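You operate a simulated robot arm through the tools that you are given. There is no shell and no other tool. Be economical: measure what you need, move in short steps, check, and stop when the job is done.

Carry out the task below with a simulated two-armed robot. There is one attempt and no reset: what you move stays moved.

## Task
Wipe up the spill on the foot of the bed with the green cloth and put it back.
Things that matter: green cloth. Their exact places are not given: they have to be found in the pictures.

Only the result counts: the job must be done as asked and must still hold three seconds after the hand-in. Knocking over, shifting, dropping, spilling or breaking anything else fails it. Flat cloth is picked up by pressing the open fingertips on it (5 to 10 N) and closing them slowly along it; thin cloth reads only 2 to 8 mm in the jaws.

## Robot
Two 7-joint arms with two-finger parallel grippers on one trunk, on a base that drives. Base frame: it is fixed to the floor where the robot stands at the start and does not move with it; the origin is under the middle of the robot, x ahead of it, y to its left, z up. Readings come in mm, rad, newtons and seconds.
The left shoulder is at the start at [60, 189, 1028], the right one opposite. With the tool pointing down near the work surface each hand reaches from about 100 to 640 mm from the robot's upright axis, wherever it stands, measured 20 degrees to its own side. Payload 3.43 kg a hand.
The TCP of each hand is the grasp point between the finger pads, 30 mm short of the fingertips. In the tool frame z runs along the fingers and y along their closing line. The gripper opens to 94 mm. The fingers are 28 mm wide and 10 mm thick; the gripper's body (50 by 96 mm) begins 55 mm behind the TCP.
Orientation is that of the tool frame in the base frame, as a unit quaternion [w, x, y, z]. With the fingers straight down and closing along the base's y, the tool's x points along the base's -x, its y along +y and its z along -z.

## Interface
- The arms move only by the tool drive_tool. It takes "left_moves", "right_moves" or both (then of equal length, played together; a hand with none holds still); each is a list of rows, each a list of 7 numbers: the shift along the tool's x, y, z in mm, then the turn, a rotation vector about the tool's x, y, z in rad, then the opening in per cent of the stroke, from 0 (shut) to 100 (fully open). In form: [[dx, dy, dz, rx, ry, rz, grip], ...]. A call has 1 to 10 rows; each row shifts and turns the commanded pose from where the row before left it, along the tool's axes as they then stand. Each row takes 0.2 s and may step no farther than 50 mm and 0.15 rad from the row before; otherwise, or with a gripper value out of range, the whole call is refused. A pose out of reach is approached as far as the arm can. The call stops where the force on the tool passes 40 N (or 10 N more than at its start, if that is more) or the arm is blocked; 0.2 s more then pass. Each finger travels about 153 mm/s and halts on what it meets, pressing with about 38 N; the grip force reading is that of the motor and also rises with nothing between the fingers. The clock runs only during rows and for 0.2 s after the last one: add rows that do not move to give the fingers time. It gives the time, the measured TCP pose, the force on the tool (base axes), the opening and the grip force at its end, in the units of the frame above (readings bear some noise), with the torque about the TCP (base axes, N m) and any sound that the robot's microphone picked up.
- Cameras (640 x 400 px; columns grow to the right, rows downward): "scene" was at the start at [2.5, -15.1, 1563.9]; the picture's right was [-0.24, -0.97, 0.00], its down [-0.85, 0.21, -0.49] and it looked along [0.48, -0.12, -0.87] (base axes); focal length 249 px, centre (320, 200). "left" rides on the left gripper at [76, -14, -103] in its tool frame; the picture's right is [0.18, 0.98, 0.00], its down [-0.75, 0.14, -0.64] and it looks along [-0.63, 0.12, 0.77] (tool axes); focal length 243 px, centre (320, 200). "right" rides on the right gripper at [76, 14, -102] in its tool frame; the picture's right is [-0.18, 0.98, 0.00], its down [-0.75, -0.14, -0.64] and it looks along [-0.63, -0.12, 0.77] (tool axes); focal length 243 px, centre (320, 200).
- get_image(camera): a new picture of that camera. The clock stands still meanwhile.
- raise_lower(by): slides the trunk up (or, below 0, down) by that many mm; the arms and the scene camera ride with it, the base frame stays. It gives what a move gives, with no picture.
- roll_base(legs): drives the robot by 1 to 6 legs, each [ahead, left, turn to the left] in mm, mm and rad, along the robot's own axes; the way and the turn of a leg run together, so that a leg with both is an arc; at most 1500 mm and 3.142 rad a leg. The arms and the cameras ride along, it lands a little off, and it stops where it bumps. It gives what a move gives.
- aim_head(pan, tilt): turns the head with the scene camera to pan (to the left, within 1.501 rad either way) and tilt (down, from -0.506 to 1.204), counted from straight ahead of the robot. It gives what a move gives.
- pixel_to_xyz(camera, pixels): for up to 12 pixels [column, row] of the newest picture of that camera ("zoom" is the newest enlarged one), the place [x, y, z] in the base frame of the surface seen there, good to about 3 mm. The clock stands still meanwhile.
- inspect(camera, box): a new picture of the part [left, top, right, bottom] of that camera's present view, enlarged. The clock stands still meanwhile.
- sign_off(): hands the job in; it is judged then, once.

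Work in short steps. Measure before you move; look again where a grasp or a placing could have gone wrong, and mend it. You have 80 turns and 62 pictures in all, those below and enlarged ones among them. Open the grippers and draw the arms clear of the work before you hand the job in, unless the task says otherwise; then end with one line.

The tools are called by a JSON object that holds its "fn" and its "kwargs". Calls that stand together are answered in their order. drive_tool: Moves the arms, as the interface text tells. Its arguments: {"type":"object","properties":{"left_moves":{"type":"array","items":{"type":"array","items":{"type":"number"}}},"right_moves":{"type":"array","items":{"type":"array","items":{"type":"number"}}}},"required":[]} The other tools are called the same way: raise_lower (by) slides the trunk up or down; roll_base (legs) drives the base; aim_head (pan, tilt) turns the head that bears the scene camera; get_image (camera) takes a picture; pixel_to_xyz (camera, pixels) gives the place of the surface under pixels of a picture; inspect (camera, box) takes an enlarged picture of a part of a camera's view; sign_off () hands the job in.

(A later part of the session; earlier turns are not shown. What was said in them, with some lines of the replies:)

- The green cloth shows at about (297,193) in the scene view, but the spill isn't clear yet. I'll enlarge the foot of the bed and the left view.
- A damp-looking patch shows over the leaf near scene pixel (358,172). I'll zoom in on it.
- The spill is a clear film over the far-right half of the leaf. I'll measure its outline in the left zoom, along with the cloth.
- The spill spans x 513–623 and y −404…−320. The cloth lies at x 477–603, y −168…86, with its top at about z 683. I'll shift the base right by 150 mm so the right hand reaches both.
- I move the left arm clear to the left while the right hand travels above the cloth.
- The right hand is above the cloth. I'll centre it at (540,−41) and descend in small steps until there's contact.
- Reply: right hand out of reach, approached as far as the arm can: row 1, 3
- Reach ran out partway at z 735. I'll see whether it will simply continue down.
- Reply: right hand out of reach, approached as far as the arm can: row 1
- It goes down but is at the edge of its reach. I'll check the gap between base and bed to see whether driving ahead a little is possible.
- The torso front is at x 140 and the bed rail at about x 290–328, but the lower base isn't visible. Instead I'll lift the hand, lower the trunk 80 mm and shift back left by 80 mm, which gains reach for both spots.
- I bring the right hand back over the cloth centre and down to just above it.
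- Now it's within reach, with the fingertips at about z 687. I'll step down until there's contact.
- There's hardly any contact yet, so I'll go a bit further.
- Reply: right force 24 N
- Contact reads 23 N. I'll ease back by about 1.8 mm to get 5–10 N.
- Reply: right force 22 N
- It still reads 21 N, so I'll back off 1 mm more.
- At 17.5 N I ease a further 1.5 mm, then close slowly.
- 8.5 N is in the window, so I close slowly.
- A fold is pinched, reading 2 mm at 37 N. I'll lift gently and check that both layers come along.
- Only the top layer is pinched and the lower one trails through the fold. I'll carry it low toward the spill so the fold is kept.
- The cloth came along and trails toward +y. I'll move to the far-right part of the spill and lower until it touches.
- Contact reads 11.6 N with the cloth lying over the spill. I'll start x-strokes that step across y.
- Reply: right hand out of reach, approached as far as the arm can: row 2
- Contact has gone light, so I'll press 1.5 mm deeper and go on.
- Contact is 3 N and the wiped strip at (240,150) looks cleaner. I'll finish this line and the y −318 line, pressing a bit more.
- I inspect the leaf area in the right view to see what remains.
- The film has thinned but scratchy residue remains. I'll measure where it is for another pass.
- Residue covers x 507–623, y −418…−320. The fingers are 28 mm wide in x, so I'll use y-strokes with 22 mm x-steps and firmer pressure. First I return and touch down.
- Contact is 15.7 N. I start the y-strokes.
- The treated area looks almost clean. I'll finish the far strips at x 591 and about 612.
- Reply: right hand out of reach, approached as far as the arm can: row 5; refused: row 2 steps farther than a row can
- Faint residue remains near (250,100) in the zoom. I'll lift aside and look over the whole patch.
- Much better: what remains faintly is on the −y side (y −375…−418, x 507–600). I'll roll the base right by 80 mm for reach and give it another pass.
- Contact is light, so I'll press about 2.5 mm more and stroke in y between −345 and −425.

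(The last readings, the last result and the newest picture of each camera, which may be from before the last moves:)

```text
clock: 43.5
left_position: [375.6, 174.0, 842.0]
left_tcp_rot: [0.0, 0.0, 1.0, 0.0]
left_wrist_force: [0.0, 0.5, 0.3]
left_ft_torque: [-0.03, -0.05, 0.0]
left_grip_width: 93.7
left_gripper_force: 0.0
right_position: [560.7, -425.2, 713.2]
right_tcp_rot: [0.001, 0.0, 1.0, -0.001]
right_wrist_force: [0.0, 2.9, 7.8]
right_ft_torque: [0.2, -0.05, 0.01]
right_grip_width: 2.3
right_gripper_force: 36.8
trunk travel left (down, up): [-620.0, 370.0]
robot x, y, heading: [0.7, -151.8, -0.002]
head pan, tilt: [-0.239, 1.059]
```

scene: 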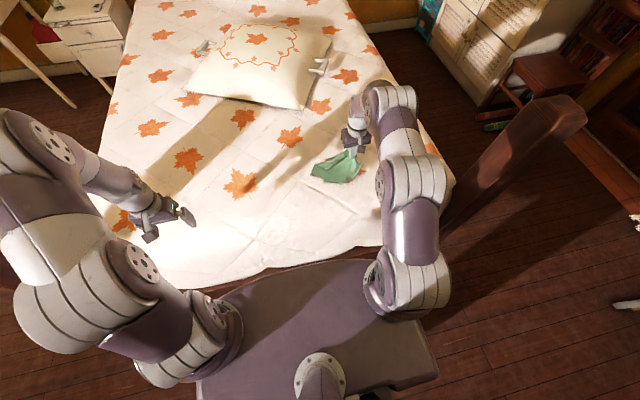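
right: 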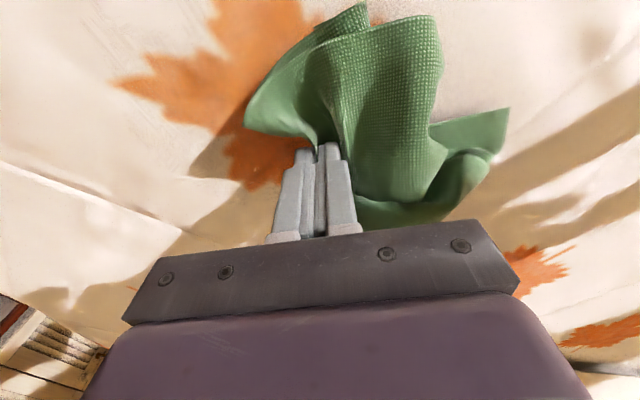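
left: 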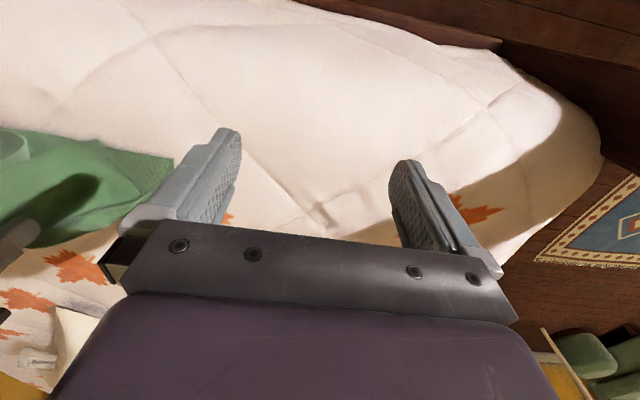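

Pressure holds at 8–13 N. I continue across the far part, with longer strokes.

{"fn": "drive_tool", "kwargs": {"right_moves": [[-14, 0, 0, 0, 0, 0, 0], [0, 28, 0, 0, 0, 0, 0], [0, 28, 0, 0, 0, 0, 0], [0, 28, 0, 0, 0, 0, 0], [-14, 20, 0, 0, 0, 0, 0], [0, -26, 0, 0, 0, 0, 0], [0, -26, 0, 0, 0, 0, 0], [0, -26, 0, 0, 0, 0, 0], [0, -24, 0, 0, 0, 0, 0], [-14, 0, 0, 0, 0, 0, 0]]}}

{"fn": "drive_tool", "kwargs": {"right_moves": [[0, 26, 0, 0, 0, 0, 0], [0, 26, 0, 0, 0, 0, 0], [0, 26, 0, 0, 0, 0, 0], [-13, 22, 0, 0, 0, 0, 0], [0, -26, 0, 0, 0, 0, 0], [0, -26, 0, 0, 0, 0, 0], [0, -26, 0, 0, 0, 0, 0]]}}

{"fn": "drive_tool", "kwargs": {"right_moves": [[10, 10, -30, 0, 0, 0, 0], [20, 25, -30, 0, 0, 0, 0], [25, 40, 0, 0, 0, 0, 0], [25, 40, 0, 0, 0, 0, 0], [20, 45, 0, 0, 0, 0, 0], [10, 30, 0, 0, 0, 0, 0], [0, 0, 0, 0, 0, 0, 0]]}}

{"fn": "get_image", "kwargs": {"camera": "right"}}

{"fn": "inspect", "kwargs": {"camera": "right", "box": [70, 90, 310, 250]}}

```text
clock: 45.7
left_position: [375.8, 173.3, 843.2]
left_tcp_rot: [0.0, 0.001, 1.0, 0.0]
left_wrist_force: [-0.2, -0.7, -0.4]
left_ft_torque: [0.0, -0.02, 0.01]
left_grip_width: 93.9
left_gripper_force: 0.0
right_position: [599.0, -422.0, 712.5]
right_tcp_rot: [0.0, 0.001, 1.0, 0.0]
right_wrist_force: [-5.2, -0.2, 14.3]
right_ft_torque: [0.07, 0.21, 0.06]
right_grip_width: 2.1
right_gripper_force: 37.1
trunk travel left (down, up): [-620.0, 370.0]
robot x, y, heading: [-3.9, -148.2, 0.003]
head pan, tilt: [-0.239, 1.059]
```

```text
clock: 47.3
left_position: [374.1, 175.4, 842.9]
left_tcp_rot: [0.001, 0.001, 1.0, 0.0]
left_wrist_force: [0.3, -0.6, 0.5]
left_ft_torque: [0.01, -0.02, 0.01]
left_grip_width: 94.0
left_gripper_force: 0.0
right_position: [614.7, -399.5, 711.9]
right_tcp_rot: [0.003, -0.001, 1.0, 0.0]
right_wrist_force: [2.0, 9.6, 18.8]
right_ft_torque: [0.44, -0.08, -0.05]
right_grip_width: 2.2
right_gripper_force: 37.0
trunk travel left (down, up): [-620.0, 370.0]
robot x, y, heading: [-0.4, -150.8, 0.0]
head pan, tilt: [-0.239, 1.059]
```

```text
clock: 48.9
left_position: [376.9, 173.4, 841.6]
left_tcp_rot: [0.0, 0.0, 1.0, 0.0]
left_wrist_force: [0.3, -0.7, 0.0]
left_ft_torque: [-0.02, 0.02, 0.01]
left_grip_width: 94.1
left_gripper_force: 0.1
right_position: [505.3, -211.6, 771.5]
right_tcp_rot: [0.0, 0.0, 1.0, 0.0]
right_wrist_force: [1.4, -0.6, -0.1]
right_ft_torque: [0.0, 0.02, 0.0]
right_grip_width: 2.3
right_gripper_force: 37.0
trunk travel left (down, up): [-620.0, 370.0]
robot x, y, heading: [-0.7, -147.1, 0.0]
head pan, tilt: [-0.239, 1.059]
```

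```text
36 pictures are left
```

right: 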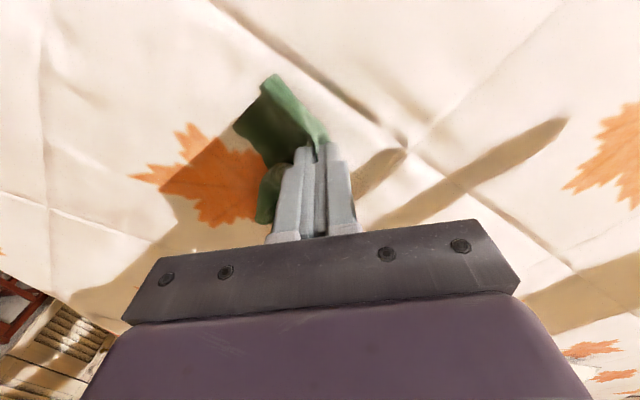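

```text
2.50 times, centred on (190, 170) of right
```

zoom: 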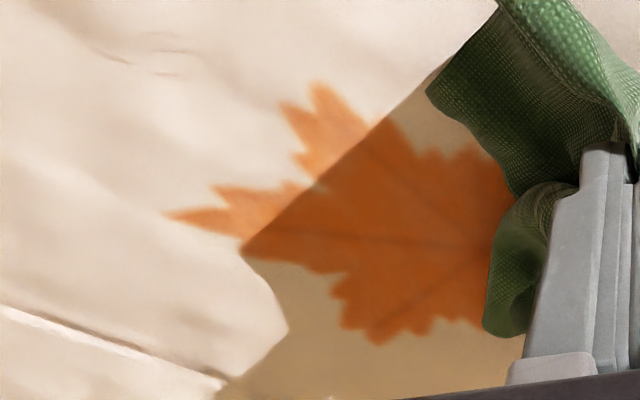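

The leaf looks clean now. I'll roll back left, which moves the hand toward home, and carry the cloth to above its original place.

{"fn": "roll_base", "kwargs": {"legs": [[0, 80, 0]]}}

{"fn": "drive_tool", "kwargs": {"right_moves": [[-5, 30, -30, 0, 0, 0, 0], [-10, 30, -35, 0, 0, 0, 0], [-10, 30, -35, 0, 0, 0, 0], [-10, 0, -40, 0, 0, 0, 0], [0, 0, 0, 0, 0, 0, 0], [0, 0, 0, 0, 0, 0, 0]]}}

{"fn": "inspect", "kwargs": {"camera": "scene", "box": [180, 110, 440, 290]}}

{"fn": "get_image", "kwargs": {"camera": "right"}}

```text
clock: 49.9
left_position: [376.4, 254.6, 842.4]
left_tcp_rot: [0.0, 0.001, 1.0, -0.001]
left_wrist_force: [-0.8, 0.3, 0.8]
left_ft_torque: [-0.04, 0.01, -0.04]
left_grip_width: 94.1
left_gripper_force: 0.0
right_position: [505.1, -130.7, 771.8]
right_tcp_rot: [0.0, -0.001, 1.0, -0.001]
right_wrist_force: [-0.8, -0.3, -1.1]
right_ft_torque: [0.01, -0.01, -0.02]
right_grip_width: 2.3
right_gripper_force: 36.5
trunk travel left (down, up): [-620.0, 370.0]
robot x, y, heading: [1.7, -68.5, -0.001]
head pan, tilt: [-0.239, 1.059]
```

```text
clock: 51.3
left_position: [377.2, 253.4, 841.6]
left_tcp_rot: [0.0, 0.001, 1.0, 0.001]
left_wrist_force: [-0.1, 0.3, -0.1]
left_ft_torque: [-0.02, 0.03, -0.03]
left_grip_width: 94.1
left_gripper_force: 0.0
right_position: [525.1, -45.8, 891.0]
right_tcp_rot: [0.0, -0.001, 1.0, 0.001]
right_wrist_force: [-0.1, -0.6, -0.6]
right_ft_torque: [0.04, -0.02, 0.01]
right_grip_width: 2.1
right_gripper_force: 36.9
right hand out of reach, approached as far as the arm can: row 4
trunk travel left (down, up): [-620.0, 370.0]
robot x, y, heading: [-3.7, -72.7, -0.001]
head pan, tilt: [-0.239, 1.059]
```

```text
2.22 times, centred on (310, 200) of scene
```

zoom: 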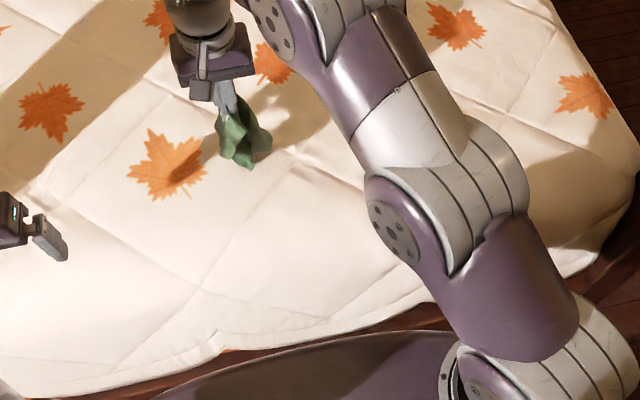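

```text
33 pictures are left
```

right: 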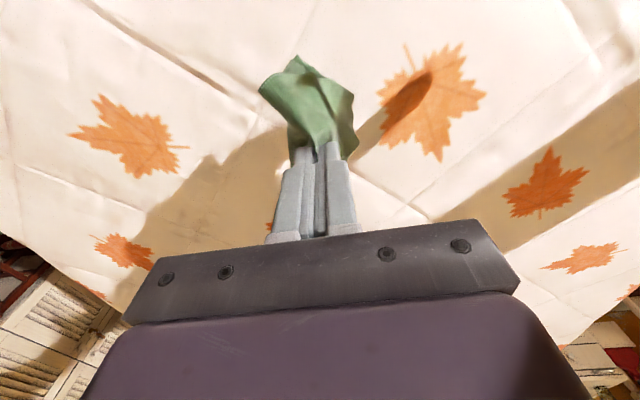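

The cloth hangs free from the pinch. I'll start from y −125 and descend while moving +y, so it lies down along its original strip instead of in a heap.

{"fn": "drive_tool", "kwargs": {"right_moves": [[0, -40, 15, 0, 0, 0, 0], [-5, -40, 15, 0, 0, 0, 0], [-8, 0, 20, 0, 0, 0, 0], [0, 10, 20, 0, 0, 0, 0], [0, 22, 22, 0, 0, 0, 0], [0, 25, 22, 0, 0, 0, 0], [0, 28, 22, 0, 0, 0, 0], [0, 28, 20, 0, 0, 0, 0], [0, 25, 10, 0, 0, 0, 0], [0, 0, 0, 0, 0, 0, 0]]}}

{"fn": "get_image", "kwargs": {"camera": "right"}}

```text
clock: 53.5
left_position: [376.1, 252.9, 842.0]
left_tcp_rot: [0.0, 0.001, 1.0, 0.0]
left_wrist_force: [0.0, 0.3, 0.4]
left_ft_torque: [0.02, 0.0, 0.03]
left_grip_width: 94.2
left_gripper_force: 0.1
right_position: [535.7, 12.7, 726.5]
right_tcp_rot: [0.0, 0.0, 1.0, 0.0]
right_wrist_force: [0.4, -0.3, -0.1]
right_ft_torque: [0.01, 0.04, 0.0]
right_grip_width: 1.9
right_gripper_force: 36.6
trunk travel left (down, up): [-620.0, 370.0]
robot x, y, heading: [-1.0, -69.7, -0.001]
head pan, tilt: [-0.239, 1.059]
```

```text
32 pictures are left
```

right: 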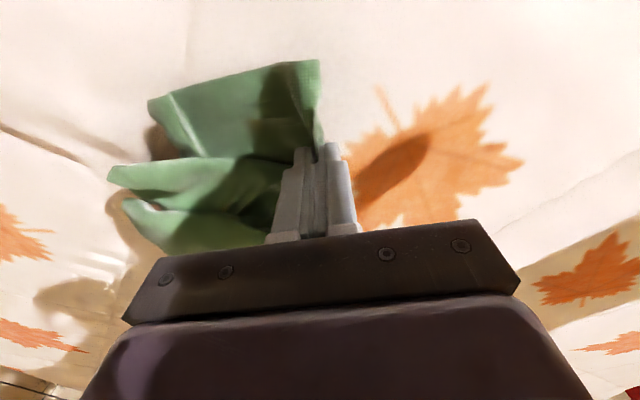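

It lies nicely along its strip. I'll pull 12 mm farther +y, lower to just above the bed, and release slowly.

{"fn": "drive_tool", "kwargs": {"right_moves": [[0, 12, 4, 0, 0, 0, 0], [0, 8, 5, 0, 0, 0, 0], [0, 0, 0, 0, 0, 0, 0], [0, 0, 0, 0, 0, 0, 10], [0, 0, 0, 0, 0, 0, 20], [0, 0, 0, 0, 0, 0, 30], [0, 0, -10, 0, 0, 0, 30], [0, 0, -30, 0, 0, 0, 40], [0, 0, -40, 0, 0, 0, 40], [0, 0, -40, 0, 0, 0, 40]]}}

{"fn": "get_image", "kwargs": {"camera": "right"}}

```text
clock: 55.7
left_position: [374.1, 252.3, 842.5]
left_tcp_rot: [0.0, 0.001, 1.0, 0.001]
left_wrist_force: [0.6, 0.0, -0.1]
left_ft_torque: [0.0, -0.02, 0.01]
left_grip_width: 94.0
left_gripper_force: 0.0
right_position: [524.8, 24.3, 821.2]
right_tcp_rot: [0.001, 0.0, 1.0, 0.001]
right_wrist_force: [-0.2, 0.1, 0.2]
right_ft_torque: [0.01, 0.0, -0.03]
right_grip_width: 37.7
right_gripper_force: 0.1
right hand out of reach, approached as far as the arm can: row 9, 10
trunk travel left (down, up): [-620.0, 370.0]
robot x, y, heading: [1.1, -69.8, -0.002]
head pan, tilt: [-0.239, 1.059]
```

```text
31 pictures are left
```

right: 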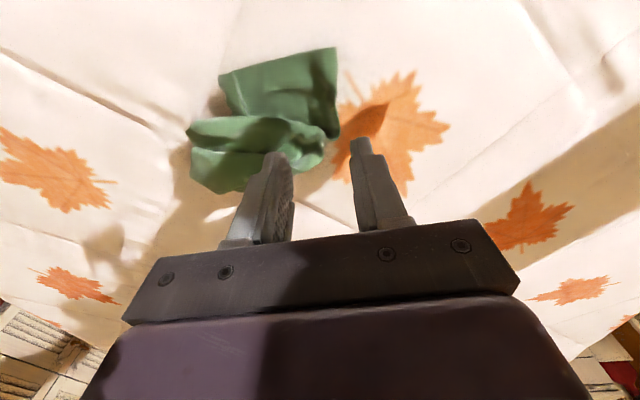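

Released. I'll draw the right arm clear and look at the scene.

{"fn": "drive_tool", "kwargs": {"right_moves": [[25, -30, -15, 0, 0, 0, 60], [25, -35, -10, 0, 0, 0, 60], [25, -40, 0, 0, 0, 0, 60], [25, -40, 0, 0, 0, 0, 60], [25, -40, 0, 0, 0, 0, 60], [25, -40, 0, 0, 0, 0, 60], [25, -40, 0, 0, 0, 0, 60], [25, -40, 0, 0, 0, 0, 60], [25, -40, 0, 0, 0, 0, 60], [25, -40, 0, 0, 0, 0, 60]]}}

{"fn": "get_image", "kwargs": {"camera": "scene"}}

{"fn": "inspect", "kwargs": {"camera": "scene", "box": [220, 120, 420, 245]}}

```text
clock: 57.9
left_position: [376.0, 251.7, 841.7]
left_tcp_rot: [0.0, 0.0, 1.0, 0.001]
left_wrist_force: [0.4, 0.6, -0.5]
left_ft_torque: [0.03, -0.01, 0.03]
left_grip_width: 94.0
left_gripper_force: 0.1
right_position: [273.4, -362.7, 846.1]
right_tcp_rot: [0.0, 0.001, 1.0, 0.001]
right_wrist_force: [0.3, 0.8, 0.7]
right_ft_torque: [-0.02, 0.0, 0.0]
right_grip_width: 56.5
right_gripper_force: 0.0
trunk travel left (down, up): [-620.0, 370.0]
robot x, y, heading: [-0.7, -68.8, -0.0]
head pan, tilt: [-0.239, 1.059]
```

```text
30 pictures are left
```

scene: 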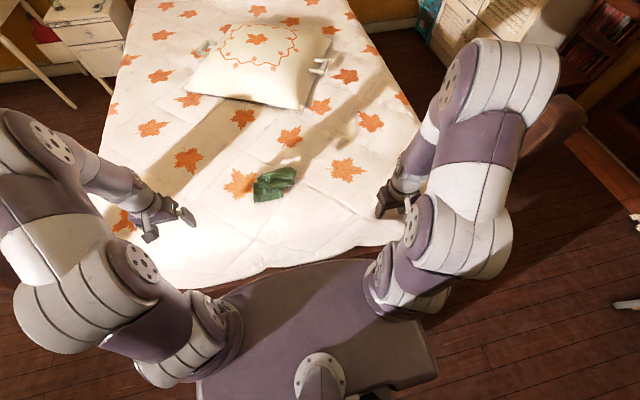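

```text
3.20 times, centred on (320, 182) of scene
```

zoom: 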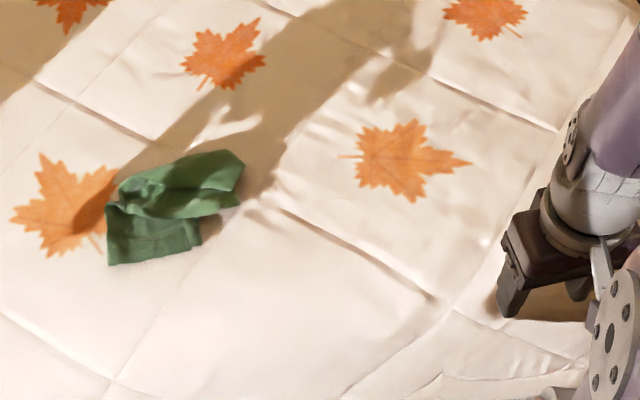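

The spill is gone. I measure where the cloth lies now.

{"fn": "pixel_to_xyz", "kwargs": {"camera": "zoom", "pixels": [[108, 262], [200, 243], [242, 160], [240, 205], [120, 180], [110, 205], [170, 205], [165, 170]]}}

{"fn": "inspect", "kwargs": {"camera": "scene", "box": [245, 155, 305, 210]}}

{"fn": "inspect", "kwargs": {"camera": "scene", "box": [310, 135, 400, 200]}}

```text
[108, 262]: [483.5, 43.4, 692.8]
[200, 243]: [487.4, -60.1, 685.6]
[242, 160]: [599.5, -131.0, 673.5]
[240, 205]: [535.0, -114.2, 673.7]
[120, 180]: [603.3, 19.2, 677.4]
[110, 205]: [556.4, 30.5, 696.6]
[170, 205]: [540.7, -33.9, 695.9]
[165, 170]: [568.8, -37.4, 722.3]
```

```text
7.27 times, centred on (275, 182) of scene
```

zoom: 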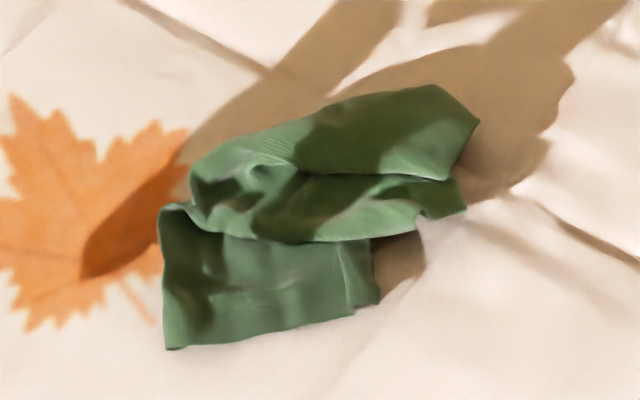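

```text
6.15 times, centred on (355, 168) of scene
```

zoom: 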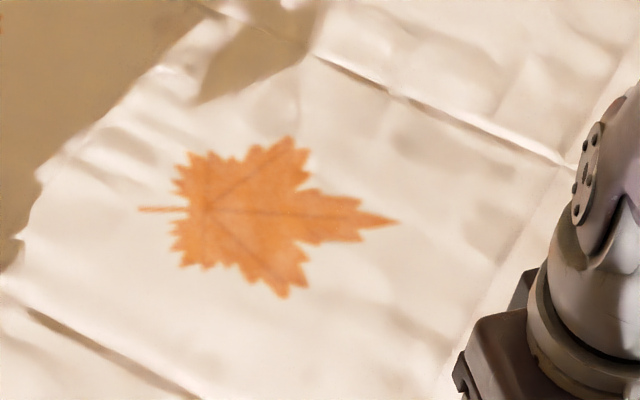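

The spill is gone. The cloth lies centred at about (540,−40), inside its original footprint; both grippers are open and the arms are clear, so I hand in.

{"fn": "sign_off", "kwargs": {}}

```text
The job is handed in.
```

I wiped up the spill with the green cloth, and the last pictures show no trace of it. The cloth is back in its original spot but rumpled, not folded flat as it was; both grippers are open and the arms are clear.
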